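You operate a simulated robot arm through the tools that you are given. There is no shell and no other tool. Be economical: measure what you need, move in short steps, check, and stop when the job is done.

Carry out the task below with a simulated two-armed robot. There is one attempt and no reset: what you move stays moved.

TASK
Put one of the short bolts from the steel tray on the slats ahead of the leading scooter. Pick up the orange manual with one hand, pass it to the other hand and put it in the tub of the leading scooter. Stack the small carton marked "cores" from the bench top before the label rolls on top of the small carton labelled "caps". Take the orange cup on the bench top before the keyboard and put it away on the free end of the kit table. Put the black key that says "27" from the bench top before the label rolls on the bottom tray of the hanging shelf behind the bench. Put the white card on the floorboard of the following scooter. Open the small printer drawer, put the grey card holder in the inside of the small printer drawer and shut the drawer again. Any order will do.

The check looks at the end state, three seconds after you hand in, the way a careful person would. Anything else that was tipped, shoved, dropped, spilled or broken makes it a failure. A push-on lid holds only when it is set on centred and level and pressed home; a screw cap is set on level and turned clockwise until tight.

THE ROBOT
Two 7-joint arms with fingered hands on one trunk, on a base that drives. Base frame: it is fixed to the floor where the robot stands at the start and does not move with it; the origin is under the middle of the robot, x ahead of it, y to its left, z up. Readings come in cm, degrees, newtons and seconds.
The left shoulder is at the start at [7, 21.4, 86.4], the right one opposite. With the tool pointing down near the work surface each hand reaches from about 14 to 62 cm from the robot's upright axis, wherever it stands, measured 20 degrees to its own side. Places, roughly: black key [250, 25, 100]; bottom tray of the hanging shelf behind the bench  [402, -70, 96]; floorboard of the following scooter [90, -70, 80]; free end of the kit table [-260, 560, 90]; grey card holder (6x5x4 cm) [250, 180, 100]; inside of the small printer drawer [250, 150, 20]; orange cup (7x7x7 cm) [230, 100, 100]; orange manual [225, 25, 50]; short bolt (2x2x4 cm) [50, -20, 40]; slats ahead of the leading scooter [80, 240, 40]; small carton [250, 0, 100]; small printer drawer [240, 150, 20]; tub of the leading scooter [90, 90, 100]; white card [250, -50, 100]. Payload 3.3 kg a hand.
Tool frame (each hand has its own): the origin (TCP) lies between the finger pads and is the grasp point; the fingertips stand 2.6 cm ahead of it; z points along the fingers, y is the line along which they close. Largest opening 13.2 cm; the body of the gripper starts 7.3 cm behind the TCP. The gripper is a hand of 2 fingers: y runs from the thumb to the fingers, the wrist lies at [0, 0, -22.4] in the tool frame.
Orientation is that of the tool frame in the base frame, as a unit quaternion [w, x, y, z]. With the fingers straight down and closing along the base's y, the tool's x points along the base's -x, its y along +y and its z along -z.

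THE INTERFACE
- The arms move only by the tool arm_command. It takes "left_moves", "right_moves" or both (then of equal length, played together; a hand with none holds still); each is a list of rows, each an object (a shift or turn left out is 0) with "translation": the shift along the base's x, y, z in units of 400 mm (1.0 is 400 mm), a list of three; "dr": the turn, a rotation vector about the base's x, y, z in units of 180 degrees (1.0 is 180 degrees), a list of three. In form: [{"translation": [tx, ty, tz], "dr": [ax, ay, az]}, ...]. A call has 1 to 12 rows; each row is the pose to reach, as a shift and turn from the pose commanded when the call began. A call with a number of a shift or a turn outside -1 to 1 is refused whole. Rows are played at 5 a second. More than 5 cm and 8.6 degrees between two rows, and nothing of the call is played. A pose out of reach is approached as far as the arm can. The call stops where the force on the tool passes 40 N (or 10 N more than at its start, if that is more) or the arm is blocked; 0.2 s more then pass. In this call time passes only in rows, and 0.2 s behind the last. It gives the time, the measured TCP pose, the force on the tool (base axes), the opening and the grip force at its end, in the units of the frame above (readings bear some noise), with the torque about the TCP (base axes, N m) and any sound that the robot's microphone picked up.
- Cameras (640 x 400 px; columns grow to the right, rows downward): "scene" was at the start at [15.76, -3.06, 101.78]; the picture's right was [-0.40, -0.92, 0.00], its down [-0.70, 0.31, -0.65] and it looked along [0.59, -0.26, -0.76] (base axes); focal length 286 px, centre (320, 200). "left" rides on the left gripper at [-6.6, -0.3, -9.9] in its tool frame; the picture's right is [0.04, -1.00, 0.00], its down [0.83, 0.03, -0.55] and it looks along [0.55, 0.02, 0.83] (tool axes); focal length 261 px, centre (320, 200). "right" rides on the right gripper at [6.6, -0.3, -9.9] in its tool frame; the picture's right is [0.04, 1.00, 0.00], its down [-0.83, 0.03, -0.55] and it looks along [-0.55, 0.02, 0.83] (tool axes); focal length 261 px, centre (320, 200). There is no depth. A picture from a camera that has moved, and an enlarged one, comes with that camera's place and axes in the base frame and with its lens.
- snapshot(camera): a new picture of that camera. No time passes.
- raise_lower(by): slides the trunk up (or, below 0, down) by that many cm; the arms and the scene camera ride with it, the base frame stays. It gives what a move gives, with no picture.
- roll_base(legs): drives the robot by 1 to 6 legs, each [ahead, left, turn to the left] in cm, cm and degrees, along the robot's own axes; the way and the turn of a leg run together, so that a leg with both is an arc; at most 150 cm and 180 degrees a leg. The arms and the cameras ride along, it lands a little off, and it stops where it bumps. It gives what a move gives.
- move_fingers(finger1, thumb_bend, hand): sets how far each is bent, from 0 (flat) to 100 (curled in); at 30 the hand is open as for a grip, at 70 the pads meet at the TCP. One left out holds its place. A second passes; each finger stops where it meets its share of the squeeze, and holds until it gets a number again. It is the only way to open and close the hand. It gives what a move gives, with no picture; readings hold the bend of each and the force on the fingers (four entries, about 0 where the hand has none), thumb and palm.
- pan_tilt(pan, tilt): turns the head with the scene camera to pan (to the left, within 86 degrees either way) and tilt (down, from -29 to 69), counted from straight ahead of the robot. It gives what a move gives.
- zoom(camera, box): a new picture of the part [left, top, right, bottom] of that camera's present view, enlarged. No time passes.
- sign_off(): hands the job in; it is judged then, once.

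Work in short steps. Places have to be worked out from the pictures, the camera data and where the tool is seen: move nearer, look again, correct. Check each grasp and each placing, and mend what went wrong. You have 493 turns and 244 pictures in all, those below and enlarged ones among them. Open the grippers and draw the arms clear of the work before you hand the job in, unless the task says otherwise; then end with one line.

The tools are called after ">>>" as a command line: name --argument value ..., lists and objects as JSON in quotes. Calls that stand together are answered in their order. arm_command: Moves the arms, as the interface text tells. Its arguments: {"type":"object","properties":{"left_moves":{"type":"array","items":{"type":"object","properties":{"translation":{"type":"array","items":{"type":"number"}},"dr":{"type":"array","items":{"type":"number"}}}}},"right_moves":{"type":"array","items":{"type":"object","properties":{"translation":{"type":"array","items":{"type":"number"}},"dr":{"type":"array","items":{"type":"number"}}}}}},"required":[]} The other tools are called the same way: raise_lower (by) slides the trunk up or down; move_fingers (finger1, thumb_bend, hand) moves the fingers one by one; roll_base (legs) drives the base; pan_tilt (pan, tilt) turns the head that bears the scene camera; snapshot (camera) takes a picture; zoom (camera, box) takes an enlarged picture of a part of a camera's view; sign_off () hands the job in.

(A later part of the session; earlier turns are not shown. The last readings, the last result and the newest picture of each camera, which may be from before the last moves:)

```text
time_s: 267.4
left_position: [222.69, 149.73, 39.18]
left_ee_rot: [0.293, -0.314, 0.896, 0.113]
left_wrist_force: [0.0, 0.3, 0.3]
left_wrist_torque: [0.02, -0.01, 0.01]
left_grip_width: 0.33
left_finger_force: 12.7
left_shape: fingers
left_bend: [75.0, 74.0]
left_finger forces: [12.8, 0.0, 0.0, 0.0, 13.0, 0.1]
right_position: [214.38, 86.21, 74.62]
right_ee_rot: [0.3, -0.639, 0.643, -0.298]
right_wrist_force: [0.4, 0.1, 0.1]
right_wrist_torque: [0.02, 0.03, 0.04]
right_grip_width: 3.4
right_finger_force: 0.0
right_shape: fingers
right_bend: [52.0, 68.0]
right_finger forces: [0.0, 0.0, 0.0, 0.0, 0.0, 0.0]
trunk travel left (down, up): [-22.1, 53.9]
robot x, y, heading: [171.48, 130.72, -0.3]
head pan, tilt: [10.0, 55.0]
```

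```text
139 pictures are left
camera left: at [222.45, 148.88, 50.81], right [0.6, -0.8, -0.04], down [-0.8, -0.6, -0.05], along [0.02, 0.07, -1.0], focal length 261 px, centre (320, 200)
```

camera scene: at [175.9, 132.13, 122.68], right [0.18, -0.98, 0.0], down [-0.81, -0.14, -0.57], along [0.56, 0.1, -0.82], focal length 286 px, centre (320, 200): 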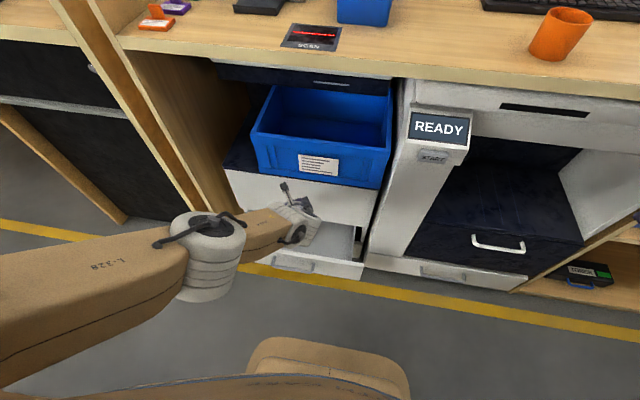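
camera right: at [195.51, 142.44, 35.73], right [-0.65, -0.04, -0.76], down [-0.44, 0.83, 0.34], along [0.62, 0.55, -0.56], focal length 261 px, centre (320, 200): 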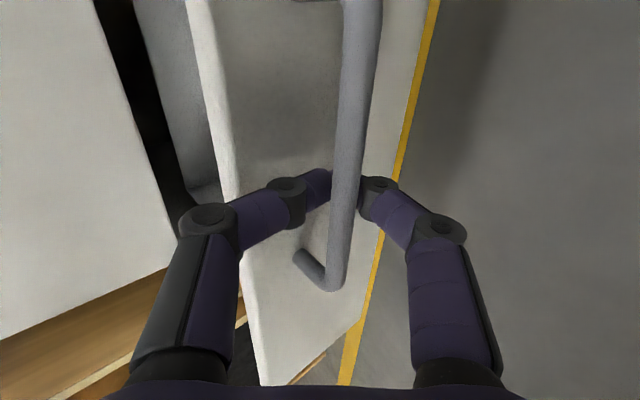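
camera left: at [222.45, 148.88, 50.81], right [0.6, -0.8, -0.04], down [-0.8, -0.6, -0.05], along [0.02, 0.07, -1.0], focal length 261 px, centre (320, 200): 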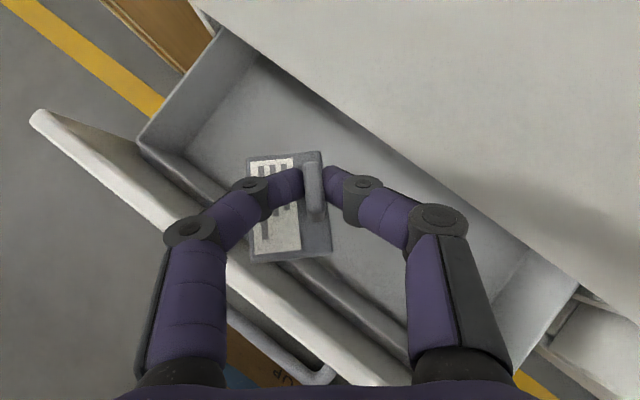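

I shift forward 2 cm for margin to the front wall, then lower further.

>>> roll_base --legs '[[2, 0, 0]]'

>>> raise_lower --by -7

>>> snapshot --camera "left"

```text
time_s: 268.2
left_position: [224.82, 149.56, 39.19]
left_ee_rot: [0.292, -0.315, 0.896, 0.114]
left_wrist_force: [1.0, -0.2, -1.1]
left_wrist_torque: [-0.03, 0.0, 0.02]
left_grip_width: 0.35
left_finger_force: 13.0
left_shape: fingers
left_bend: [75.0, 74.0]
left_finger forces: [12.9, 0.1, 0.0, 0.0, 13.1, 0.1]
right_position: [216.53, 86.24, 74.43]
right_ee_rot: [0.3, -0.64, 0.642, -0.298]
right_wrist_force: [0.2, -0.8, 1.0]
right_wrist_torque: [0.01, 0.01, 0.02]
right_grip_width: 3.38
right_finger_force: 0.1
right_shape: fingers
right_bend: [52.0, 68.0]
right_finger forces: [0.1, 0.1, 0.0, 0.1, 0.1, 0.0]
trunk travel left (down, up): [-22.1, 53.9]
robot x, y, heading: [173.65, 130.95, -0.2]
head pan, tilt: [10.0, 55.0]
```

```text
time_s: 269.3
left_position: [224.7, 149.62, 32.07]
left_ee_rot: [0.293, -0.314, 0.896, 0.113]
left_wrist_force: [-0.4, 0.1, 0.4]
left_wrist_torque: [0.02, 0.0, -0.02]
left_grip_width: 0.32
left_finger_force: 12.8
left_shape: fingers
left_bend: [75.0, 74.0]
left_finger forces: [12.9, 0.0, 0.1, 0.1, 13.0, 0.0]
right_position: [216.33, 86.16, 67.45]
right_ee_rot: [0.3, -0.64, 0.642, -0.298]
right_wrist_force: [0.0, 0.6, 0.5]
right_wrist_torque: [-0.02, 0.0, 0.0]
right_grip_width: 3.42
right_finger_force: 0.1
right_shape: fingers
right_bend: [52.0, 68.0]
right_finger forces: [0.0, 0.1, 0.0, 0.1, 0.0, 0.1]
trunk travel left (down, up): [-15.1, 60.9]
robot x, y, heading: [173.5, 130.7, 0.3]
head pan, tilt: [10.0, 55.0]
```

```text
138 pictures are left
camera left: at [224.5, 148.88, 43.8], right [0.6, -0.8, -0.04], down [-0.8, -0.6, -0.05], along [0.02, 0.07, -1.0], focal length 261 px, centre (320, 200)
```

left: 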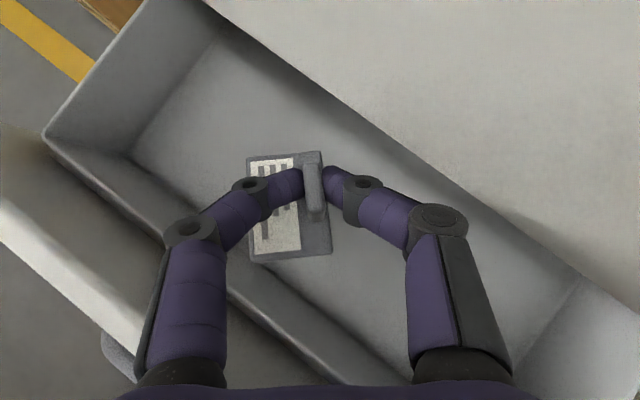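

Inside the drawer now. I lower until light contact.

>>> raise_lower --by -3

>>> raise_lower --by -1.5

>>> snapshot --camera "left"

```text
time_s: 270.0
left_position: [224.73, 149.58, 29.17]
left_ee_rot: [0.294, -0.314, 0.896, 0.114]
left_wrist_force: [0.0, -0.6, 0.6]
left_wrist_torque: [-0.02, -0.01, 0.01]
left_grip_width: 0.34
left_finger_force: 12.5
left_shape: fingers
left_bend: [75.0, 74.0]
left_finger forces: [12.8, 0.1, 0.1, 0.0, 13.0, 0.1]
right_position: [216.45, 86.18, 64.51]
right_ee_rot: [0.299, -0.64, 0.642, -0.298]
right_wrist_force: [-0.5, 0.1, 0.4]
right_wrist_torque: [-0.02, 0.01, 0.03]
right_grip_width: 3.39
right_finger_force: 0.1
right_shape: fingers
right_bend: [52.0, 68.0]
right_finger forces: [0.0, 0.1, 0.0, 0.0, 0.1, 0.1]
trunk travel left (down, up): [-12.1, 63.9]
robot x, y, heading: [173.21, 130.75, -0.2]
head pan, tilt: [10.0, 55.0]
```

```text
time_s: 270.7
left_position: [224.72, 149.61, 27.64]
left_ee_rot: [0.293, -0.314, 0.896, 0.114]
left_wrist_force: [-0.8, 0.0, 0.1]
left_wrist_torque: [-0.02, 0.01, -0.03]
left_grip_width: 0.32
left_finger_force: 13.5
left_shape: fingers
left_bend: [75.0, 74.0]
left_finger forces: [12.9, 0.1, 0.0, 0.0, 13.0, 0.0]
right_position: [216.45, 86.08, 62.89]
right_ee_rot: [0.3, -0.64, 0.641, -0.298]
right_wrist_force: [0.2, 0.2, 0.3]
right_wrist_torque: [0.03, 0.01, 0.01]
right_grip_width: 3.4
right_finger_force: 0.0
right_shape: fingers
right_bend: [52.0, 68.0]
right_finger forces: [0.0, 0.0, 0.1, 0.0, 0.1, 0.1]
trunk travel left (down, up): [-10.6, 65.4]
robot x, y, heading: [173.78, 130.84, -0.3]
head pan, tilt: [10.0, 55.0]
```

```text
137 pictures are left
camera left: at [224.48, 148.88, 39.27], right [0.6, -0.8, -0.04], down [-0.8, -0.6, -0.05], along [0.02, 0.07, -1.0], focal length 261 px, centre (320, 200)
```

left: 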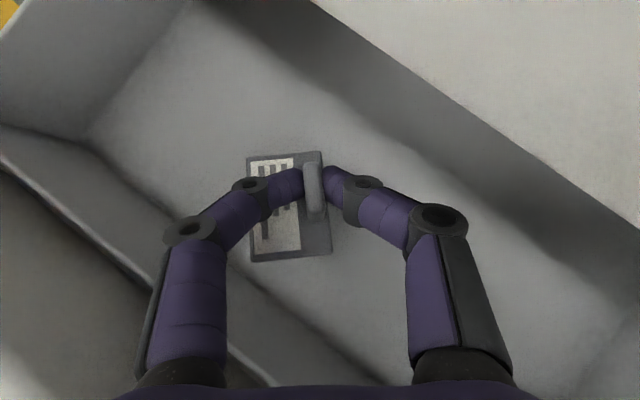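

>>> raise_lower --by -1.5

>>> raise_lower --by -1

```text
time_s: 271.3
left_position: [224.6, 149.55, 26.19]
left_ee_rot: [0.293, -0.314, 0.896, 0.114]
left_wrist_force: [0.0, 0.4, 0.2]
left_wrist_torque: [-0.03, -0.02, -0.01]
left_grip_width: 0.35
left_finger_force: 12.9
left_shape: fingers
left_bend: [75.0, 74.0]
left_finger forces: [12.9, 0.0, 0.0, 0.0, 12.9, 0.0]
right_position: [216.43, 86.12, 61.48]
right_ee_rot: [0.3, -0.64, 0.642, -0.297]
right_wrist_force: [0.6, 0.4, -0.3]
right_wrist_torque: [-0.01, 0.01, -0.01]
right_grip_width: 3.39
right_finger_force: 0.1
right_shape: fingers
right_bend: [52.0, 68.0]
right_finger forces: [0.0, 0.0, 0.1, 0.0, 0.1, 0.1]
trunk travel left (down, up): [-9.1, 66.9]
robot x, y, heading: [173.68, 130.64, -0.3]
head pan, tilt: [10.0, 55.0]
```

```text
time_s: 271.9
left_position: [224.74, 149.54, 25.12]
left_ee_rot: [0.293, -0.314, 0.896, 0.113]
left_wrist_force: [0.1, 0.9, -1.0]
left_wrist_torque: [-0.04, 0.03, -0.01]
left_grip_width: 0.34
left_finger_force: 12.7
left_shape: fingers
left_bend: [75.0, 74.0]
left_finger forces: [12.9, 0.1, 0.0, 0.0, 13.0, 0.0]
right_position: [216.47, 86.17, 60.56]
right_ee_rot: [0.3, -0.64, 0.642, -0.297]
right_wrist_force: [-0.5, -0.3, 0.6]
right_wrist_torque: [0.02, 0.03, 0.01]
right_grip_width: 3.39
right_finger_force: 0.1
right_shape: fingers
right_bend: [52.0, 68.0]
right_finger forces: [0.0, 0.0, 0.0, 0.1, 0.0, 0.0]
trunk travel left (down, up): [-8.1, 67.9]
robot x, y, heading: [173.88, 130.82, -0.2]
head pan, tilt: [10.0, 55.0]
```

Still no contact; I continue in small steps.

>>> raise_lower --by -1

>>> raise_lower --by -1

>>> zoom --camera "left" --box '[200, 100, 440, 320]'

```text
time_s: 272.4
left_position: [224.76, 149.75, 24.06]
left_ee_rot: [0.293, -0.314, 0.896, 0.113]
left_wrist_force: [0.6, 0.3, 0.4]
left_wrist_torque: [0.0, -0.01, 0.02]
left_grip_width: 0.31
left_finger_force: 13.9
left_shape: fingers
left_bend: [75.0, 74.0]
left_finger forces: [13.5, 0.0, 0.1, 0.0, 13.6, 0.0]
right_position: [216.51, 86.19, 59.4]
right_ee_rot: [-0.3, 0.641, -0.641, 0.297]
right_wrist_force: [0.2, -0.5, 0.2]
right_wrist_torque: [-0.03, 0.02, -0.04]
right_grip_width: 3.41
right_finger_force: 0.1
right_shape: fingers
right_bend: [52.0, 68.0]
right_finger forces: [0.1, 0.0, 0.0, 0.1, 0.1, 0.0]
trunk travel left (down, up): [-7.1, 68.9]
robot x, y, heading: [173.76, 130.3, -0.1]
head pan, tilt: [10.0, 55.0]
```

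```text
time_s: 273.0
left_position: [224.86, 149.56, 23.45]
left_ee_rot: [0.296, -0.314, 0.895, 0.113]
left_wrist_force: [0.2, -1.1, 24.9]
left_wrist_torque: [0.23, -0.16, -0.01]
left_grip_width: 0.28
left_finger_force: 19.2
left_shape: fingers
left_bend: [77.0, 76.0]
left_finger forces: [18.7, 0.0, 0.1, 0.1, 19.9, 0.0]
right_position: [216.42, 86.07, 58.69]
right_ee_rot: [0.3, -0.64, 0.641, -0.298]
right_wrist_force: [-0.9, 0.3, -0.7]
right_wrist_torque: [0.0, 0.0, -0.01]
right_grip_width: 3.4
right_finger_force: 0.1
right_shape: fingers
right_bend: [52.0, 68.0]
right_finger forces: [0.0, 0.0, 0.0, 0.1, 0.0, 0.0]
trunk travel left (down, up): [-6.1, 69.9]
robot x, y, heading: [173.73, 130.64, -0.4]
head pan, tilt: [10.0, 55.0]
```

```text
1.82 times, centred on (320, 210) of left
camera zoom: at [224.56, 148.87, 35.02], right [0.6, -0.8, -0.04], down [-0.8, -0.6, -0.06], along [0.02, 0.07, -1.0], focal length 474 px, centre (320, 182)
```

zoom: 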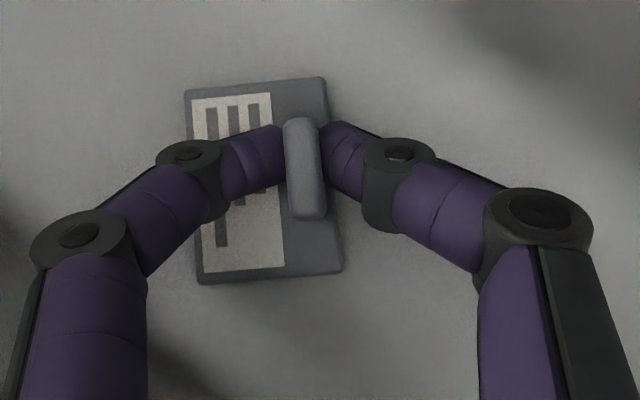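

The holder rests on the drawer floor. I release and raise straight up.

>>> raise_lower --by 0.5

>>> move_fingers --hand "left" --finger1 54 --thumb_bend 54

>>> raise_lower --by 8

>>> snapshot --camera "left"

```text
time_s: 273.6
left_position: [224.47, 149.57, 23.58]
left_ee_rot: [0.293, -0.314, 0.896, 0.113]
left_wrist_force: [-0.6, -0.1, 7.2]
left_wrist_torque: [0.07, -0.07, 0.02]
left_grip_width: 0.35
left_finger_force: 15.0
left_shape: fingers
left_bend: [76.0, 75.0]
left_finger forces: [14.8, 0.0, 0.0, 0.0, 14.5, 0.0]
right_position: [216.56, 86.28, 58.85]
right_ee_rot: [0.299, -0.64, 0.642, -0.298]
right_wrist_force: [0.2, -0.2, 0.7]
right_wrist_torque: [-0.03, 0.03, -0.01]
right_grip_width: 3.39
right_finger_force: 0.0
right_shape: fingers
right_bend: [52.0, 68.0]
right_finger forces: [0.0, 0.0, 0.0, 0.0, 0.0, 0.1]
trunk travel left (down, up): [-6.6, 69.4]
robot x, y, heading: [173.81, 130.94, -0.4]
head pan, tilt: [10.0, 55.0]
```

```text
time_s: 274.6
left_position: [224.8, 149.53, 23.85]
left_ee_rot: [0.294, -0.314, 0.896, 0.113]
left_wrist_force: [0.5, -3.5, 24.5]
left_wrist_torque: [0.54, 0.03, 0.01]
left_grip_width: 3.85
left_finger_force: 13.0
left_shape: fingers
left_bend: [67.0, 54.0]
left_finger forces: [24.7, 0.0, 0.0, 0.0, 0.0, 0.0]
right_position: [216.4, 86.19, 59.03]
right_ee_rot: [0.3, -0.64, 0.642, -0.299]
right_wrist_force: [-0.2, -0.8, -0.1]
right_wrist_torque: [-0.02, 0.01, -0.01]
right_grip_width: 3.38
right_finger_force: 0.0
right_shape: fingers
right_bend: [52.0, 68.0]
right_finger forces: [0.0, 0.0, 0.0, 0.1, 0.1, 0.0]
trunk travel left (down, up): [-6.6, 69.4]
robot x, y, heading: [173.78, 130.48, -0.2]
head pan, tilt: [10.0, 55.0]
```

```text
time_s: 275.7
left_position: [224.6, 149.71, 31.65]
left_ee_rot: [0.292, -0.314, 0.896, 0.114]
left_wrist_force: [-0.5, 0.6, -0.6]
left_wrist_torque: [0.0, -0.03, 0.03]
left_grip_width: 5.26
left_finger_force: 0.2
left_shape: fingers
left_bend: [54.0, 54.0]
left_finger forces: [0.0, 0.0, 0.1, 0.1, 0.0, 0.1]
right_position: [216.5, 86.18, 66.98]
right_ee_rot: [0.299, -0.64, 0.642, -0.298]
right_wrist_force: [0.5, 0.2, -0.9]
right_wrist_torque: [-0.03, -0.02, -0.01]
right_grip_width: 3.38
right_finger_force: 0.2
right_shape: fingers
right_bend: [52.0, 68.0]
right_finger forces: [0.0, 0.0, 0.0, 0.1, 0.0, 0.0]
trunk travel left (down, up): [-14.6, 61.4]
robot x, y, heading: [173.71, 130.82, -0.2]
head pan, tilt: [10.0, 55.0]
```

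```text
135 pictures are left
camera left: at [224.47, 148.89, 43.2], right [0.6, -0.8, -0.04], down [-0.8, -0.6, -0.05], along [0.01, 0.07, -1.0], focal length 261 px, centre (320, 200)
```

left: 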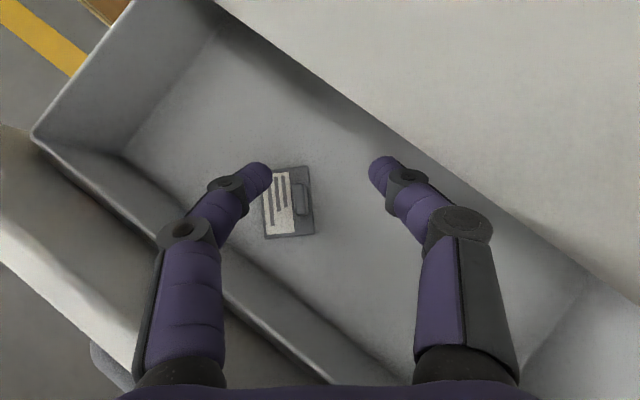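

The holder lies flat in the drawer. I raise clear, back away, close the left fingers and lower to push the drawer shut.

>>> raise_lower --by 10

>>> roll_base --legs '[[-22, 0, 0]]'

>>> move_fingers --hand "left" --finger1 71 --thumb_bend 71

>>> raise_lower --by -12.5

>>> snapshot --camera "scene"

```text
time_s: 277.1
left_position: [224.78, 149.69, 41.71]
left_ee_rot: [0.294, -0.314, 0.895, 0.114]
left_wrist_force: [-3.2, -0.4, 1.3]
left_wrist_torque: [-0.03, 0.06, 0.0]
left_grip_width: 4.84
left_finger_force: 1.5
left_shape: fingers
left_bend: [54.0, 56.0]
left_finger forces: [0.0, 0.1, 0.1, 0.0, 2.9, 0.0]
right_position: [216.46, 86.19, 77.01]
right_ee_rot: [0.3, -0.64, 0.642, -0.298]
right_wrist_force: [-0.5, 0.3, -0.3]
right_wrist_torque: [0.02, 0.03, 0.01]
right_grip_width: 3.37
right_finger_force: 0.1
right_shape: fingers
right_bend: [52.0, 68.0]
right_finger forces: [0.0, 0.1, 0.1, 0.1, 0.1, 0.0]
trunk travel left (down, up): [-24.6, 51.4]
robot x, y, heading: [173.94, 130.76, -0.0]
head pan, tilt: [10.0, 55.0]
```

```text
time_s: 278.8
left_position: [202.32, 149.71, 41.7]
left_ee_rot: [0.293, -0.314, 0.896, 0.114]
left_wrist_force: [0.3, 0.7, -0.3]
left_wrist_torque: [0.04, 0.03, 0.0]
left_grip_width: 5.27
left_finger_force: 0.0
left_shape: fingers
left_bend: [54.0, 54.0]
left_finger forces: [0.0, 0.0, 0.0, 0.0, 0.0, 0.1]
right_position: [193.98, 86.2, 76.95]
right_ee_rot: [0.3, -0.64, 0.642, -0.298]
right_wrist_force: [0.9, 0.2, 0.0]
right_wrist_torque: [0.0, -0.01, -0.03]
right_grip_width: 3.37
right_finger_force: 0.1
right_shape: fingers
right_bend: [52.0, 68.0]
right_finger forces: [0.1, 0.0, 0.1, 0.1, 0.0, 0.0]
trunk travel left (down, up): [-24.6, 51.4]
robot x, y, heading: [151.33, 130.82, -0.1]
head pan, tilt: [10.0, 55.0]
```

```text
time_s: 279.8
left_position: [202.24, 149.59, 41.51]
left_ee_rot: [0.293, -0.314, 0.896, 0.114]
left_wrist_force: [0.2, -0.7, -0.4]
left_wrist_torque: [-0.03, 0.02, 0.03]
left_grip_width: 0.0
left_finger_force: 0.1
left_shape: fingers
left_bend: [71.0, 71.0]
left_finger forces: [0.0, 0.0, 0.1, 0.0, 0.0, 0.0]
right_position: [194.03, 86.19, 76.98]
right_ee_rot: [0.299, -0.64, 0.642, -0.298]
right_wrist_force: [-0.4, -0.4, -0.5]
right_wrist_torque: [0.0, 0.01, 0.02]
right_grip_width: 3.39
right_finger_force: 0.1
right_shape: fingers
right_bend: [52.0, 68.0]
right_finger forces: [0.1, 0.0, 0.0, 0.0, 0.0, 0.0]
trunk travel left (down, up): [-24.6, 51.4]
robot x, y, heading: [151.32, 131.16, 0.1]
head pan, tilt: [10.0, 55.0]
```

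```text
time_s: 281.3
left_position: [202.35, 149.65, 29.12]
left_ee_rot: [0.294, -0.315, 0.895, 0.114]
left_wrist_force: [-0.3, 0.2, -0.2]
left_wrist_torque: [-0.01, 0.01, 0.0]
left_grip_width: 0.01
left_finger_force: 0.0
left_shape: fingers
left_bend: [71.0, 71.0]
left_finger forces: [0.0, 0.0, 0.1, 0.0, 0.0, 0.1]
right_position: [194.01, 86.18, 64.59]
right_ee_rot: [0.299, -0.64, 0.642, -0.298]
right_wrist_force: [0.2, 0.1, 0.1]
right_wrist_torque: [0.01, 0.0, 0.01]
right_grip_width: 3.41
right_finger_force: 0.0
right_shape: fingers
right_bend: [52.0, 68.0]
right_finger forces: [0.1, 0.0, 0.1, 0.1, 0.0, 0.0]
trunk travel left (down, up): [-12.1, 63.9]
robot x, y, heading: [151.4, 130.96, -0.3]
head pan, tilt: [10.0, 55.0]
```

```text
134 pictures are left
camera scene: at [167.95, 132.12, 98.12], right [0.17, -0.99, 0.0], down [-0.81, -0.14, -0.57], along [0.57, 0.1, -0.82], focal length 286 px, centre (320, 200)
```

scene: 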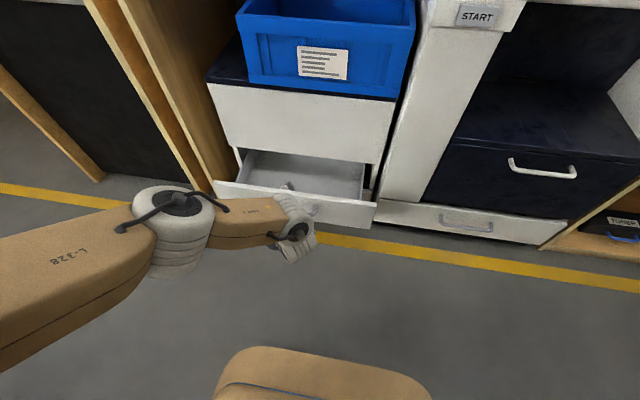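

I lower 2 cm so the fingers push on the bar, and drive forward to close it.

>>> raise_lower --by -2

>>> roll_base --legs '[[20, 0, 0]]'

>>> snapshot --camera "scene"

```text
time_s: 282.0
left_position: [202.22, 149.78, 27.16]
left_ee_rot: [0.293, -0.314, 0.896, 0.113]
left_wrist_force: [-0.4, -0.4, 0.3]
left_wrist_torque: [0.0, 0.0, 0.0]
left_grip_width: 0.03
left_finger_force: 0.1
left_shape: fingers
left_bend: [71.0, 71.0]
left_finger forces: [0.0, 0.1, 0.0, 0.0, 0.0, 0.0]
right_position: [193.88, 86.25, 62.42]
right_ee_rot: [0.299, -0.64, 0.642, -0.298]
right_wrist_force: [0.4, 0.1, 0.7]
right_wrist_torque: [-0.03, 0.0, -0.03]
right_grip_width: 3.39
right_finger_force: 0.1
right_shape: fingers
right_bend: [52.0, 68.0]
right_finger forces: [0.0, 0.0, 0.0, 0.0, 0.0, 0.0]
trunk travel left (down, up): [-10.1, 65.9]
robot x, y, heading: [151.27, 130.81, -0.0]
head pan, tilt: [10.0, 55.0]
```

```text
time_s: 283.6
left_position: [222.51, 149.84, 27.13]
left_ee_rot: [0.293, -0.315, 0.896, 0.114]
left_wrist_force: [-0.7, -0.2, 0.6]
left_wrist_torque: [0.0, 0.01, -0.01]
left_grip_width: 0.0
left_finger_force: 0.1
left_shape: fingers
left_bend: [71.0, 71.0]
left_finger forces: [0.0, 0.0, 0.1, 0.0, 0.1, 0.1]
right_position: [214.36, 86.2, 62.49]
right_ee_rot: [-0.3, 0.641, -0.641, 0.297]
right_wrist_force: [0.2, 0.1, -0.1]
right_wrist_torque: [-0.01, 0.01, -0.03]
right_grip_width: 3.39
right_finger_force: 0.1
right_shape: fingers
right_bend: [52.0, 68.0]
right_finger forces: [0.0, 0.0, 0.1, 0.1, 0.0, 0.1]
trunk travel left (down, up): [-10.1, 65.9]
robot x, y, heading: [171.36, 130.74, -0.1]
head pan, tilt: [10.0, 55.0]
```

```text
133 pictures are left
camera scene: at [188.91, 132.1, 96.01], right [0.17, -0.99, 0.0], down [-0.81, -0.14, -0.57], along [0.56, 0.1, -0.82], focal length 286 px, centre (320, 200)
```

scene: 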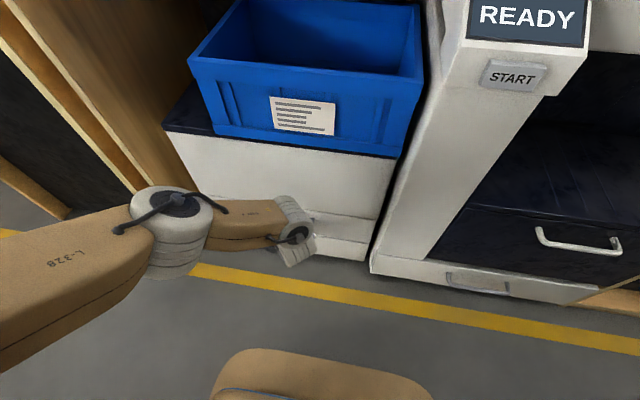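

Nearly shut; I push on 4 cm more until it bottoms.

>>> roll_base --legs '[[4, 0, 0]]'

>>> roll_base --legs '[[2, 0, 0]]'

```text
time_s: 284.4
left_position: [222.56, 149.47, 26.54]
left_ee_rot: [0.279, -0.307, 0.903, 0.115]
left_wrist_force: [-6.1, 1.0, -0.4]
left_wrist_torque: [-0.01, -0.13, -0.24]
left_grip_width: 0.01
left_finger_force: 2.8
left_shape: fingers
left_bend: [70.0, 71.0]
left_finger forces: [0.0, 0.1, 0.0, 0.0, 5.9, 0.0]
right_position: [215.58, 86.38, 62.4]
right_ee_rot: [-0.299, 0.642, -0.641, 0.296]
right_wrist_force: [0.2, 1.0, -0.2]
right_wrist_torque: [-0.02, 0.0, 0.03]
right_grip_width: 3.43
right_finger_force: 0.0
right_shape: fingers
right_bend: [52.0, 68.0]
right_finger forces: [0.0, 0.1, 0.1, 0.1, 0.0, 0.0]
trunk travel left (down, up): [-10.1, 65.9]
robot x, y, heading: [172.43, 130.95, -0.2]
head pan, tilt: [10.0, 55.0]
stopped in leg 1: the force on the tool passed its limit at 99 N (the readings are from after the stop); the commanded pose is now the measured one
```

```text
time_s: 285.1
left_position: [222.41, 149.11, 26.11]
left_ee_rot: [0.272, -0.302, 0.906, 0.117]
left_wrist_force: [-2.8, 1.4, -1.3]
left_wrist_torque: [0.02, -0.07, -0.15]
left_grip_width: 0.0
left_finger_force: 1.8
left_shape: fingers
left_bend: [70.0, 71.0]
left_finger forces: [0.0, 0.0, 0.0, 0.0, 3.4, 0.0]
right_position: [216.37, 86.41, 62.39]
right_ee_rot: [-0.3, 0.642, -0.64, 0.296]
right_wrist_force: [1.0, 1.0, -0.4]
right_wrist_torque: [-0.01, 0.03, 0.0]
right_grip_width: 3.37
right_finger_force: 0.1
right_shape: fingers
right_bend: [52.0, 68.0]
right_finger forces: [0.1, 0.1, 0.0, 0.1, 0.0, 0.0]
trunk travel left (down, up): [-10.1, 65.9]
robot x, y, heading: [173.33, 130.48, 0.0]
head pan, tilt: [10.0, 55.0]
stopped in leg 1: the force on the tool passed its limit at 56 N (the readings are from after the stop); the commanded pose is now the measured one
```

Firm stop — closed. I back away and verify with a picture.

>>> roll_base --legs '[[-20, 0, 0]]'

>>> raise_lower --by 15

>>> snapshot --camera "scene"

```text
time_s: 286.7
left_position: [202.61, 149.07, 26.12]
left_ee_rot: [0.271, -0.302, 0.907, 0.117]
left_wrist_force: [0.4, 0.0, -0.1]
left_wrist_torque: [0.03, -0.05, 0.01]
left_grip_width: 0.0
left_finger_force: 0.0
left_shape: fingers
left_bend: [70.0, 71.0]
left_finger forces: [0.0, 0.0, 0.0, 0.0, 0.0, 0.0]
right_position: [196.13, 86.34, 62.39]
right_ee_rot: [-0.299, 0.643, -0.64, 0.296]
right_wrist_force: [-0.6, -0.6, 0.7]
right_wrist_torque: [0.0, 0.06, -0.02]
right_grip_width: 3.4
right_finger_force: 0.1
right_shape: fingers
right_bend: [52.0, 68.0]
right_finger forces: [0.0, 0.1, 0.1, 0.0, 0.1, 0.0]
trunk travel left (down, up): [-10.1, 65.9]
robot x, y, heading: [153.55, 131.36, -0.1]
head pan, tilt: [10.0, 55.0]
```

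```text
time_s: 288.5
left_position: [202.5, 148.98, 41.1]
left_ee_rot: [0.271, -0.301, 0.907, 0.117]
left_wrist_force: [0.1, 0.9, -0.5]
left_wrist_torque: [0.0, 0.0, -0.03]
left_grip_width: 0.02
left_finger_force: 0.0
left_shape: fingers
left_bend: [70.0, 71.0]
left_finger forces: [0.0, 0.0, 0.0, 0.0, 0.0, 0.1]
right_position: [196.27, 86.4, 77.46]
right_ee_rot: [-0.299, 0.643, -0.64, 0.296]
right_wrist_force: [-0.1, 1.4, 1.2]
right_wrist_torque: [-0.03, -0.01, 0.0]
right_grip_width: 3.37
right_finger_force: 0.0
right_shape: fingers
right_bend: [52.0, 68.0]
right_finger forces: [0.0, 0.0, 0.1, 0.1, 0.0, 0.0]
trunk travel left (down, up): [-25.1, 50.9]
robot x, y, heading: [153.25, 130.86, -0.2]
head pan, tilt: [10.0, 55.0]
```

```text
132 pictures are left
camera scene: at [166.1, 132.12, 111.5], right [0.17, -0.98, 0.0], down [-0.81, -0.14, -0.57], along [0.56, 0.1, -0.82], focal length 286 px, centre (320, 200)
```

scene: 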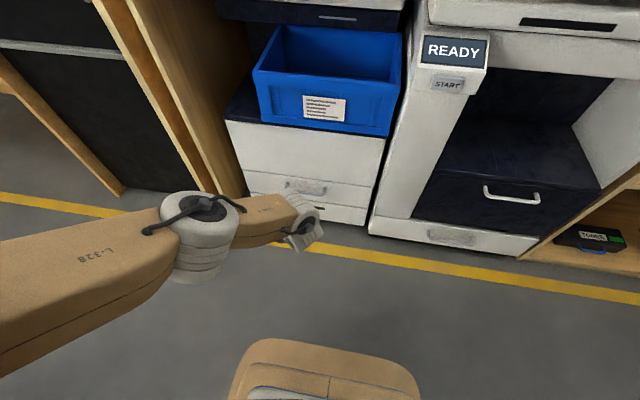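

Drawer is shut with the holder inside. Now I raise the trunk and bring both hands back to the standard downward orientation.

>>> raise_lower --by 40

>>> arm_command --left_moves '[{"translation": [-0.015, 0, 0.03], "dr": [-0.0064, 0.0149, -0.0165]}, {"translation": [-0.03, 0, 0.06], "dr": [-0.0128, 0.0297, -0.033]}, {"translation": [-0.045, 0, 0.09], "dr": [-0.0192, 0.0446, -0.0495]}, {"translation": [-0.06, 0, 0.12], "dr": [-0.0256, 0.0594, -0.0659]}, {"translation": [-0.075, 0, 0.15], "dr": [-0.032, 0.0743, -0.0824]}, {"translation": [-0.09, 0, 0.18], "dr": [-0.0385, 0.0891, -0.0989]}, {"translation": [-0.105, 0, 0.21], "dr": [-0.0449, 0.104, -0.1154]}, {"translation": [-0.12, 0, 0.24], "dr": [-0.0513, 0.1188, -0.1319]}, {"translation": [-0.135, 0, 0.27], "dr": [-0.0577, 0.1337, -0.1484]}, {"translation": [-0.15, 0, 0.3], "dr": [-0.0641, 0.1485, -0.1648]}, {"translation": [-0.165, 0, 0.33], "dr": [-0.0705, 0.1634, -0.1813]}, {"translation": [-0.18, 0, 0.36], "dr": [-0.0769, 0.1782, -0.1978]}]' --right_moves '[{"dr": [0.0181, 0.0181, -0.0388]}, {"dr": [0.0361, 0.0361, -0.0775]}, {"dr": [0.0542, 0.0542, -0.1163]}, {"dr": [0.0723, 0.0723, -0.155]}, {"dr": [0.0903, 0.0903, -0.1938]}, {"dr": [0.1084, 0.1084, -0.2326]}, {"dr": [0.1265, 0.1265, -0.2713]}, {"dr": [0.1445, 0.1445, -0.3101]}, {"dr": [0.1626, 0.1626, -0.3488]}, {"dr": [0.1807, 0.1807, -0.3876]}, {"dr": [0.1987, 0.1987, -0.4263]}, {"dr": [0.2168, 0.2168, -0.4651]}]'

>>> roll_base --legs '[[0, -128, 0]]'

>>> pan_tilt --pan 0 --tilt 35

>>> snapshot --camera "scene"

```text
time_s: 292.3
left_position: [202.66, 149.19, 81.17]
left_ee_rot: [0.272, -0.302, 0.906, 0.119]
left_wrist_force: [0.9, -0.1, 0.6]
left_wrist_torque: [0.04, -0.03, 0.01]
left_grip_width: 0.0
left_finger_force: 0.0
left_shape: fingers
left_bend: [70.0, 71.0]
left_finger forces: [0.0, 0.0, 0.0, 0.1, 0.1, 0.0]
right_position: [196.12, 86.32, 117.31]
right_ee_rot: [-0.3, 0.642, -0.641, 0.296]
right_wrist_force: [1.2, 0.6, 0.6]
right_wrist_torque: [-0.01, 0.01, 0.0]
right_grip_width: 3.39
right_finger_force: 0.1
right_shape: fingers
right_bend: [52.0, 68.0]
right_finger forces: [0.1, 0.0, 0.0, 0.0, 0.0, 0.0]
trunk travel left (down, up): [-65.1, 10.9]
robot x, y, heading: [153.22, 130.92, 0.0]
head pan, tilt: [10.0, 55.0]
```

```text
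time_s: 294.9
left_position: [195.33, 149.02, 95.68]
left_ee_rot: [0.0, -0.001, 1.0, -0.001]
left_wrist_force: [0.1, -0.3, -0.3]
left_wrist_torque: [-0.02, 0.02, 0.02]
left_grip_width: 0.01
left_finger_force: 0.0
left_shape: fingers
left_bend: [70.0, 71.0]
left_finger forces: [0.1, 0.0, 0.0, 0.1, 0.0, 0.0]
right_position: [196.23, 86.29, 117.41]
right_ee_rot: [0.002, 0.002, 1.0, 0.001]
right_wrist_force: [-0.2, 0.1, 1.0]
right_wrist_torque: [-0.01, 0.0, -0.02]
right_grip_width: 3.38
right_finger_force: 0.0
right_shape: fingers
right_bend: [52.0, 68.0]
right_finger forces: [0.0, 0.0, 0.1, 0.1, 0.0, 0.0]
trunk travel left (down, up): [-65.1, 10.9]
robot x, y, heading: [153.41, 130.81, -0.3]
head pan, tilt: [10.0, 55.0]
```

```text
time_s: 301.4
left_position: [194.36, 18.32, 95.67]
left_ee_rot: [0.0, 0.008, 1.0, 0.0]
left_wrist_force: [-0.9, 0.3, 0.1]
left_wrist_torque: [-0.01, 0.02, 0.0]
left_grip_width: 0.0
left_finger_force: 0.0
left_shape: fingers
left_bend: [70.0, 71.0]
left_finger forces: [0.1, 0.0, 0.1, 0.0, 0.0, 0.1]
right_position: [194.13, -44.34, 117.42]
right_ee_rot: [0.002, 0.009, 1.0, 0.001]
right_wrist_force: [-0.2, -0.4, 0.4]
right_wrist_torque: [-0.01, 0.0, 0.04]
right_grip_width: 3.38
right_finger_force: 0.0
right_shape: fingers
right_bend: [52.0, 68.0]
right_finger forces: [0.0, 0.0, 0.1, 0.1, 0.1, 0.1]
trunk travel left (down, up): [-65.1, 10.9]
robot x, y, heading: [151.86, 0.8, -0.9]
head pan, tilt: [10.0, 55.0]
```

```text
time_s: 302.2
left_position: [194.33, 18.41, 95.62]
left_ee_rot: [0.001, 0.008, 1.0, 0.0]
left_wrist_force: [0.7, 0.1, 0.2]
left_wrist_torque: [-0.01, -0.01, 0.02]
left_grip_width: 0.0
left_finger_force: 0.0
left_shape: fingers
left_bend: [70.0, 71.0]
left_finger forces: [0.0, 0.0, 0.1, 0.1, 0.0, 0.0]
right_position: [194.09, -44.29, 117.37]
right_ee_rot: [0.001, 0.009, 1.0, 0.001]
right_wrist_force: [0.9, 0.3, 0.1]
right_wrist_torque: [0.0, -0.02, 0.05]
right_grip_width: 3.37
right_finger_force: 0.1
right_shape: fingers
right_bend: [52.0, 68.0]
right_finger forces: [0.0, 0.1, 0.0, 0.1, 0.0, 0.0]
trunk travel left (down, up): [-65.1, 10.9]
robot x, y, heading: [152.23, 0.85, -1.1]
head pan, tilt: [0.0, 35.0]
```

```text
131 pictures are left
camera scene: at [162.07, 0.81, 154.58], right [-0.02, -1.0, 0.0], down [-0.57, 0.01, -0.82], along [0.82, -0.01, -0.57], focal length 286 px, centre (320, 200)
```

scene: 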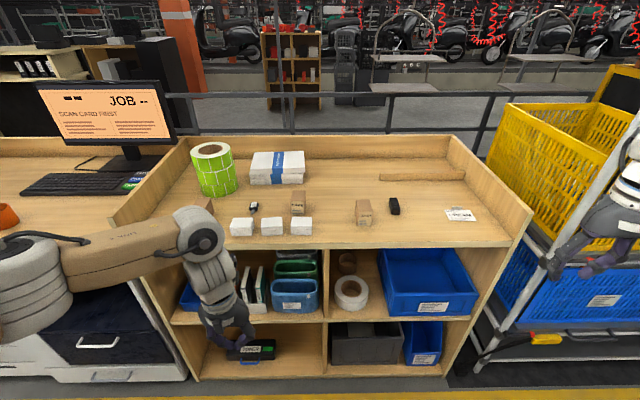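

Good overview. I zoom in on the bench objects and shelf.

>>> zoom --camera "scene" --box '[220, 160, 500, 250]'

>>> zoom --camera "scene" --box '[180, 240, 500, 380]'

```text
2.29 times, centred on (360, 205) of scene
camera zoom: at [162.07, 0.81, 154.58], right [-0.02, -1.0, 0.0], down [-0.57, 0.01, -0.82], along [0.82, -0.01, -0.57], focal length 653 px, centre (229, 189)
```

zoom: 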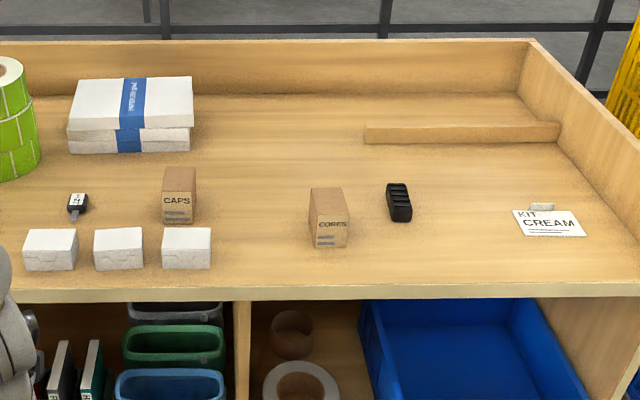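

```text
2.00 times, centred on (340, 310) of scene
camera zoom: at [162.07, 0.81, 154.58], right [-0.02, -1.0, 0.0], down [-0.57, 0.01, -0.82], along [0.82, -0.01, -0.57], focal length 571 px, centre (280, -20)
```

zoom: 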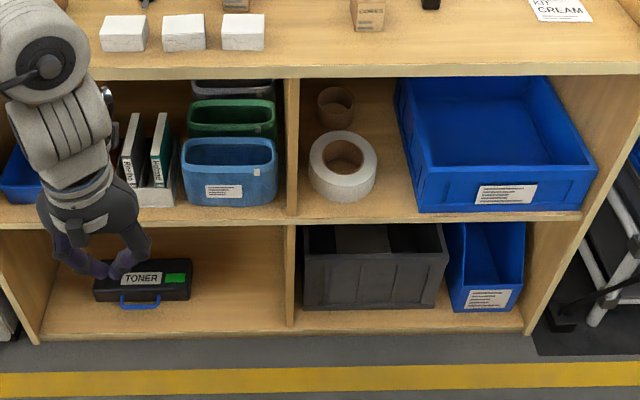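

I identified CORES (~[236,-14], top z≈101), CAPS (~[241,7.5]), key (~[240,22]) and the card (~[237,-47]). I raise the left hand, open the right and approach the bench for CORES.

>>> raise_lower --by 10.5

>>> arm_command --left_moves '[{"translation": [-0.05, 0.03, 0.1]}, {"translation": [-0.1, 0.06, 0.2]}]'

>>> move_fingers --hand "right" --finger1 42 --thumb_bend 42

>>> roll_base --legs '[[0, 9, 1], [37, 0, 0]]'

>>> snapshot --camera "right"

>>> snapshot --camera "scene"

```text
time_s: 303.6
left_position: [194.37, 18.37, 106.17]
left_ee_rot: [-0.001, 0.007, 1.0, 0.0]
left_wrist_force: [0.3, 0.1, -0.2]
left_wrist_torque: [0.01, 0.02, 0.0]
left_grip_width: 0.0
left_finger_force: 0.0
left_shape: fingers
left_bend: [70.0, 71.0]
left_finger forces: [0.1, 0.1, 0.0, 0.0, 0.0, 0.1]
right_position: [194.12, -44.29, 127.82]
right_ee_rot: [0.002, 0.008, 1.0, 0.0]
right_wrist_force: [0.6, 0.1, -0.1]
right_wrist_torque: [-0.03, 0.01, -0.03]
right_grip_width: 3.36
right_finger_force: 0.0
right_shape: fingers
right_bend: [52.0, 68.0]
right_finger forces: [0.1, 0.0, 0.0, 0.0, 0.0, 0.0]
trunk travel left (down, up): [-75.6, 0.4]
robot x, y, heading: [151.82, 1.05, -0.8]
head pan, tilt: [0.0, 35.0]
```

```text
time_s: 304.2
left_position: [190.46, 20.9, 114.1]
left_ee_rot: [0.001, 0.009, 1.0, 0.0]
left_wrist_force: [-0.6, -0.9, 0.4]
left_wrist_torque: [0.02, -0.02, -0.01]
left_grip_width: 0.0
left_finger_force: 0.0
left_shape: fingers
left_bend: [70.0, 71.0]
left_finger forces: [0.0, 0.1, 0.0, 0.1, 0.0, 0.1]
right_position: [194.11, -44.35, 127.9]
right_ee_rot: [0.002, 0.009, 1.0, 0.001]
right_wrist_force: [-0.2, 0.5, -0.7]
right_wrist_torque: [-0.01, -0.03, -0.03]
right_grip_width: 3.4
right_finger_force: 0.1
right_shape: fingers
right_bend: [52.0, 68.0]
right_finger forces: [0.0, 0.0, 0.1, 0.0, 0.1, 0.0]
trunk travel left (down, up): [-75.6, 0.4]
robot x, y, heading: [151.99, 0.87, -1.1]
head pan, tilt: [0.0, 35.0]
```

```text
time_s: 305.2
left_position: [190.47, 20.9, 114.05]
left_ee_rot: [0.0, 0.008, 1.0, -0.001]
left_wrist_force: [-0.8, -0.5, 0.9]
left_wrist_torque: [-0.01, 0.0, 0.0]
left_grip_width: 0.0
left_finger_force: 0.2
left_shape: fingers
left_bend: [70.0, 71.0]
left_finger forces: [0.0, 0.0, 0.1, 0.0, 0.0, 0.1]
right_position: [194.14, -44.39, 127.91]
right_ee_rot: [0.003, 0.009, 1.0, 0.0]
right_wrist_force: [0.2, -0.1, 0.6]
right_wrist_torque: [0.02, 0.03, -0.04]
right_grip_width: 9.32
right_finger_force: 0.2
right_shape: fingers
right_bend: [42.0, 42.0]
right_finger forces: [0.0, 0.0, 0.0, 0.0, 0.1, 0.1]
trunk travel left (down, up): [-75.6, 0.4]
robot x, y, heading: [151.75, 1.15, -0.9]
head pan, tilt: [0.0, 35.0]
```

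```text
time_s: 308.3
left_position: [227.12, 30.25, 113.95]
left_ee_rot: [0.0, 0.002, 1.0, 0.0]
left_wrist_force: [0.4, -0.3, 0.2]
left_wrist_torque: [0.01, -0.01, 0.0]
left_grip_width: 0.0
left_finger_force: 0.0
left_shape: fingers
left_bend: [70.0, 71.0]
left_finger forces: [0.0, 0.0, 0.0, 0.0, 0.0, 0.1]
right_position: [231.42, -35.08, 127.84]
right_ee_rot: [0.002, 0.003, 1.0, 0.0]
right_wrist_force: [-0.2, -0.6, 0.8]
right_wrist_torque: [-0.02, 0.0, 0.01]
right_grip_width: 9.32
right_finger_force: 0.1
right_shape: fingers
right_bend: [42.0, 42.0]
right_finger forces: [0.0, 0.1, 0.1, 0.1, 0.0, 0.0]
trunk travel left (down, up): [-75.6, 0.4]
robot x, y, heading: [188.2, 9.51, -0.5]
head pan, tilt: [0.0, 35.0]
```

```text
128 pictures are left
camera right: at [224.97, -35.23, 137.62], right [-0.04, 1.0, 0.0], down [0.83, 0.03, 0.56], along [0.56, 0.02, -0.83], focal length 261 px, centre (320, 200)
```

right: 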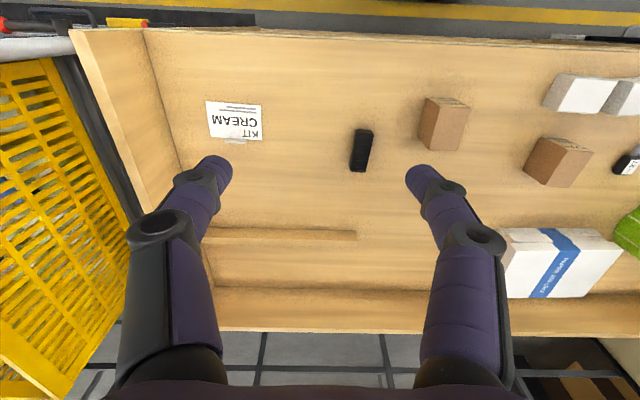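

```text
127 pictures are left
camera scene: at [198.87, 9.71, 165.09], right [-0.01, -1.0, 0.0], down [-0.57, 0.0, -0.82], along [0.82, -0.01, -0.57], focal length 286 px, centre (320, 200)
```

scene: 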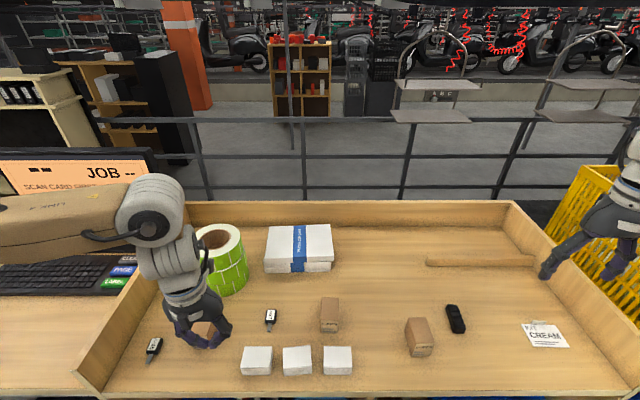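

Two keys are visible; I zoom to read their tags and the cartons.

>>> zoom --camera "scene" --box '[130, 290, 290, 380]'

>>> zoom --camera "left" --box '[0, 0, 640, 200]'

>>> zoom --camera "right" --box '[320, 50, 640, 250]'

```text
4.00 times, centred on (210, 335) of scene
camera zoom: at [198.87, 9.71, 165.09], right [-0.01, -1.0, 0.0], down [-0.57, 0.0, -0.82], along [0.82, -0.01, -0.57], focal length 1142 px, centre (760, -340)
```

zoom: 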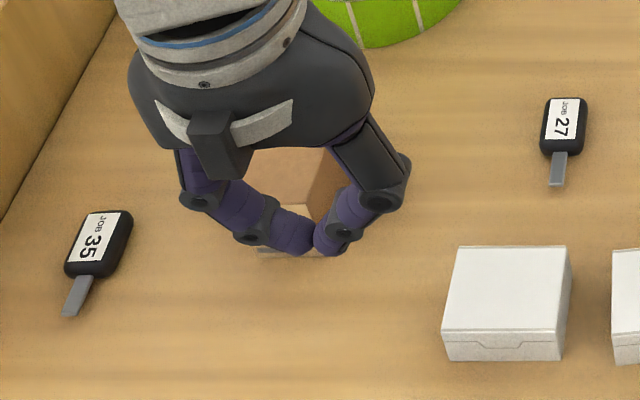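

```text
1.00 times, centred on (320, 100) of left (not enlarged: the box is as wide or as high as the picture)
camera zoom: at [233.61, 29.89, 123.74], right [-0.04, -1.0, 0.0], down [-0.83, 0.04, 0.55], along [-0.55, 0.02, -0.83], focal length 261 px, centre (320, 300)
```

zoom: 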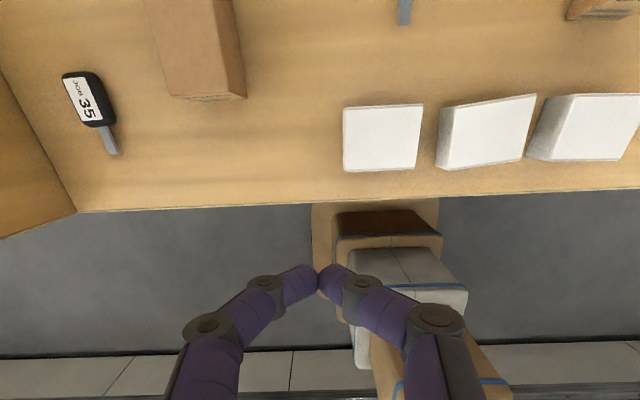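

```text
2.00 times, centred on (480, 150) of right
camera zoom: at [224.97, -35.23, 137.62], right [-0.04, 1.0, 0.0], down [0.83, 0.03, 0.56], along [0.56, 0.02, -0.83], focal length 521 px, centre (0, 300)
```

zoom: 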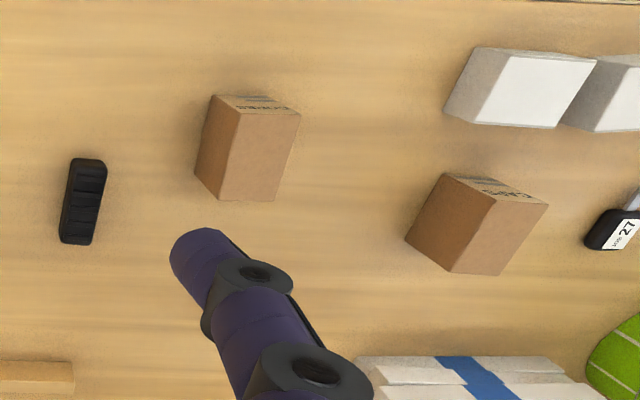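

Key "27" is the one at ≈[240,22]. I move the right hand above CORES.

>>> arm_command --right_moves '[{"translation": [0.02, 0.08, -0.06]}, {"translation": [0.04, 0.16, -0.12]}, {"translation": [0.06, 0.24, -0.18]}, {"translation": [0.08, 0.32, -0.24]}, {"translation": [0.1, 0.4, -0.3]}, {"translation": [0.12, 0.48, -0.35]}, {"translation": [0.14, 0.51, -0.38]}]'

>>> snapshot --camera "right"

```text
time_s: 309.9
left_position: [227.14, 30.16, 114.01]
left_ee_rot: [0.001, 0.002, 1.0, 0.0]
left_wrist_force: [0.7, 1.1, 0.0]
left_wrist_torque: [0.01, 0.03, 0.01]
left_grip_width: 0.0
left_finger_force: 0.1
left_shape: fingers
left_bend: [70.0, 71.0]
left_finger forces: [0.1, 0.0, 0.0, 0.0, 0.1, 0.1]
right_position: [237.24, -14.48, 112.65]
right_ee_rot: [0.003, 0.002, 1.0, 0.001]
right_wrist_force: [-1.0, 0.0, 0.7]
right_wrist_torque: [0.01, 0.0, 0.0]
right_grip_width: 9.32
right_finger_force: 0.0
right_shape: fingers
right_bend: [42.0, 42.0]
right_finger forces: [0.0, 0.0, 0.0, 0.0, 0.0, 0.0]
trunk travel left (down, up): [-75.6, 0.4]
robot x, y, heading: [188.72, 9.75, -0.6]
head pan, tilt: [0.0, 35.0]
```

```text
123 pictures are left
camera right: at [230.69, -14.72, 122.49], right [-0.04, 1.0, 0.0], down [0.83, 0.03, 0.56], along [0.56, 0.02, -0.83], focal length 261 px, centre (320, 200)
```

right: 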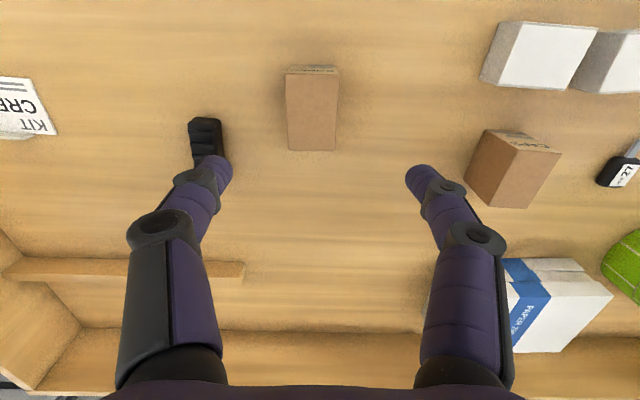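

CORES is centred at [236.6,-15.1], ~4.2 cm wide. I narrow to ~7 cm and descend to z≈99.6.

>>> move_fingers --hand "right" --finger1 49 --thumb_bend 49

>>> arm_command --right_moves '[{"translation": [-0.012, -0.015, -0.1]}, {"translation": [-0.012, -0.015, -0.2]}, {"translation": [-0.012, -0.015, -0.28]}, {"translation": [-0.012, -0.015, -0.325]}]'

>>> move_fingers --hand "right" --finger1 66 --thumb_bend 66

>>> snapshot --camera "right"

```text
time_s: 310.9
left_position: [227.08, 30.28, 114.11]
left_ee_rot: [0.0, 0.001, 1.0, -0.001]
left_wrist_force: [0.5, -0.1, 0.0]
left_wrist_torque: [-0.01, -0.01, 0.02]
left_grip_width: 0.02
left_finger_force: 0.0
left_shape: fingers
left_bend: [70.0, 71.0]
left_finger forces: [0.1, 0.1, 0.0, 0.1, 0.1, 0.1]
right_position: [237.33, -14.61, 112.73]
right_ee_rot: [0.001, 0.002, 1.0, 0.002]
right_wrist_force: [0.1, 0.2, 0.0]
right_wrist_torque: [0.02, -0.01, 0.0]
right_grip_width: 7.03
right_finger_force: 0.0
right_shape: fingers
right_bend: [49.0, 49.0]
right_finger forces: [0.0, 0.1, 0.1, 0.0, 0.0, 0.0]
trunk travel left (down, up): [-75.6, 0.4]
robot x, y, heading: [188.98, 9.87, -0.1]
head pan, tilt: [0.0, 35.0]
```

```text
time_s: 311.9
left_position: [227.11, 30.26, 113.9]
left_ee_rot: [0.0, 0.002, 1.0, -0.001]
left_wrist_force: [-0.5, 0.2, 0.3]
left_wrist_torque: [-0.01, 0.02, -0.01]
left_grip_width: 0.0
left_finger_force: 0.0
left_shape: fingers
left_bend: [70.0, 71.0]
left_finger forces: [0.1, 0.0, 0.0, 0.0, 0.1, 0.0]
right_position: [236.57, -15.01, 99.83]
right_ee_rot: [0.002, 0.001, 1.0, 0.001]
right_wrist_force: [-0.1, -0.6, 0.7]
right_wrist_torque: [-0.03, 0.0, -0.01]
right_grip_width: 7.01
right_finger_force: 0.0
right_shape: fingers
right_bend: [49.0, 49.0]
right_finger forces: [0.0, 0.0, 0.1, 0.0, 0.1, 0.0]
trunk travel left (down, up): [-75.6, 0.4]
robot x, y, heading: [188.67, 9.51, -0.2]
head pan, tilt: [0.0, 35.0]
```

```text
time_s: 312.9
left_position: [227.08, 30.18, 114.02]
left_ee_rot: [0.0, 0.002, 1.0, 0.0]
left_wrist_force: [-0.5, 0.5, 1.0]
left_wrist_torque: [0.01, -0.02, -0.03]
left_grip_width: 0.0
left_finger_force: 0.0
left_shape: fingers
left_bend: [70.0, 71.0]
left_finger forces: [0.1, 0.0, 0.1, 0.0, 0.0, 0.1]
right_position: [236.58, -15.07, 99.78]
right_ee_rot: [0.003, 0.003, 1.0, 0.001]
right_wrist_force: [0.1, -0.4, -0.6]
right_wrist_torque: [0.0, 0.01, 0.01]
right_grip_width: 4.23
right_finger_force: 8.2
right_shape: fingers
right_bend: [56.0, 62.0]
right_finger forces: [8.5, 0.0, 0.0, 0.0, 8.4, 0.0]
trunk travel left (down, up): [-75.6, 0.4]
robot x, y, heading: [188.8, 9.51, -0.2]
head pan, tilt: [0.0, 35.0]
```

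```text
122 pictures are left
camera right: at [230.06, -15.35, 109.5], right [-0.04, 1.0, 0.0], down [0.83, 0.03, 0.56], along [0.56, 0.02, -0.83], focal length 261 px, centre (320, 200)
```

right: 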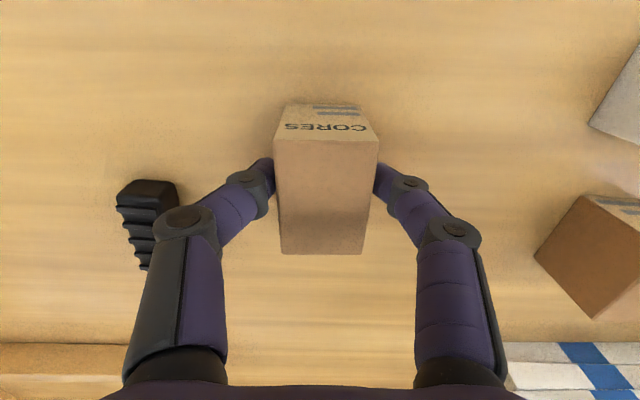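

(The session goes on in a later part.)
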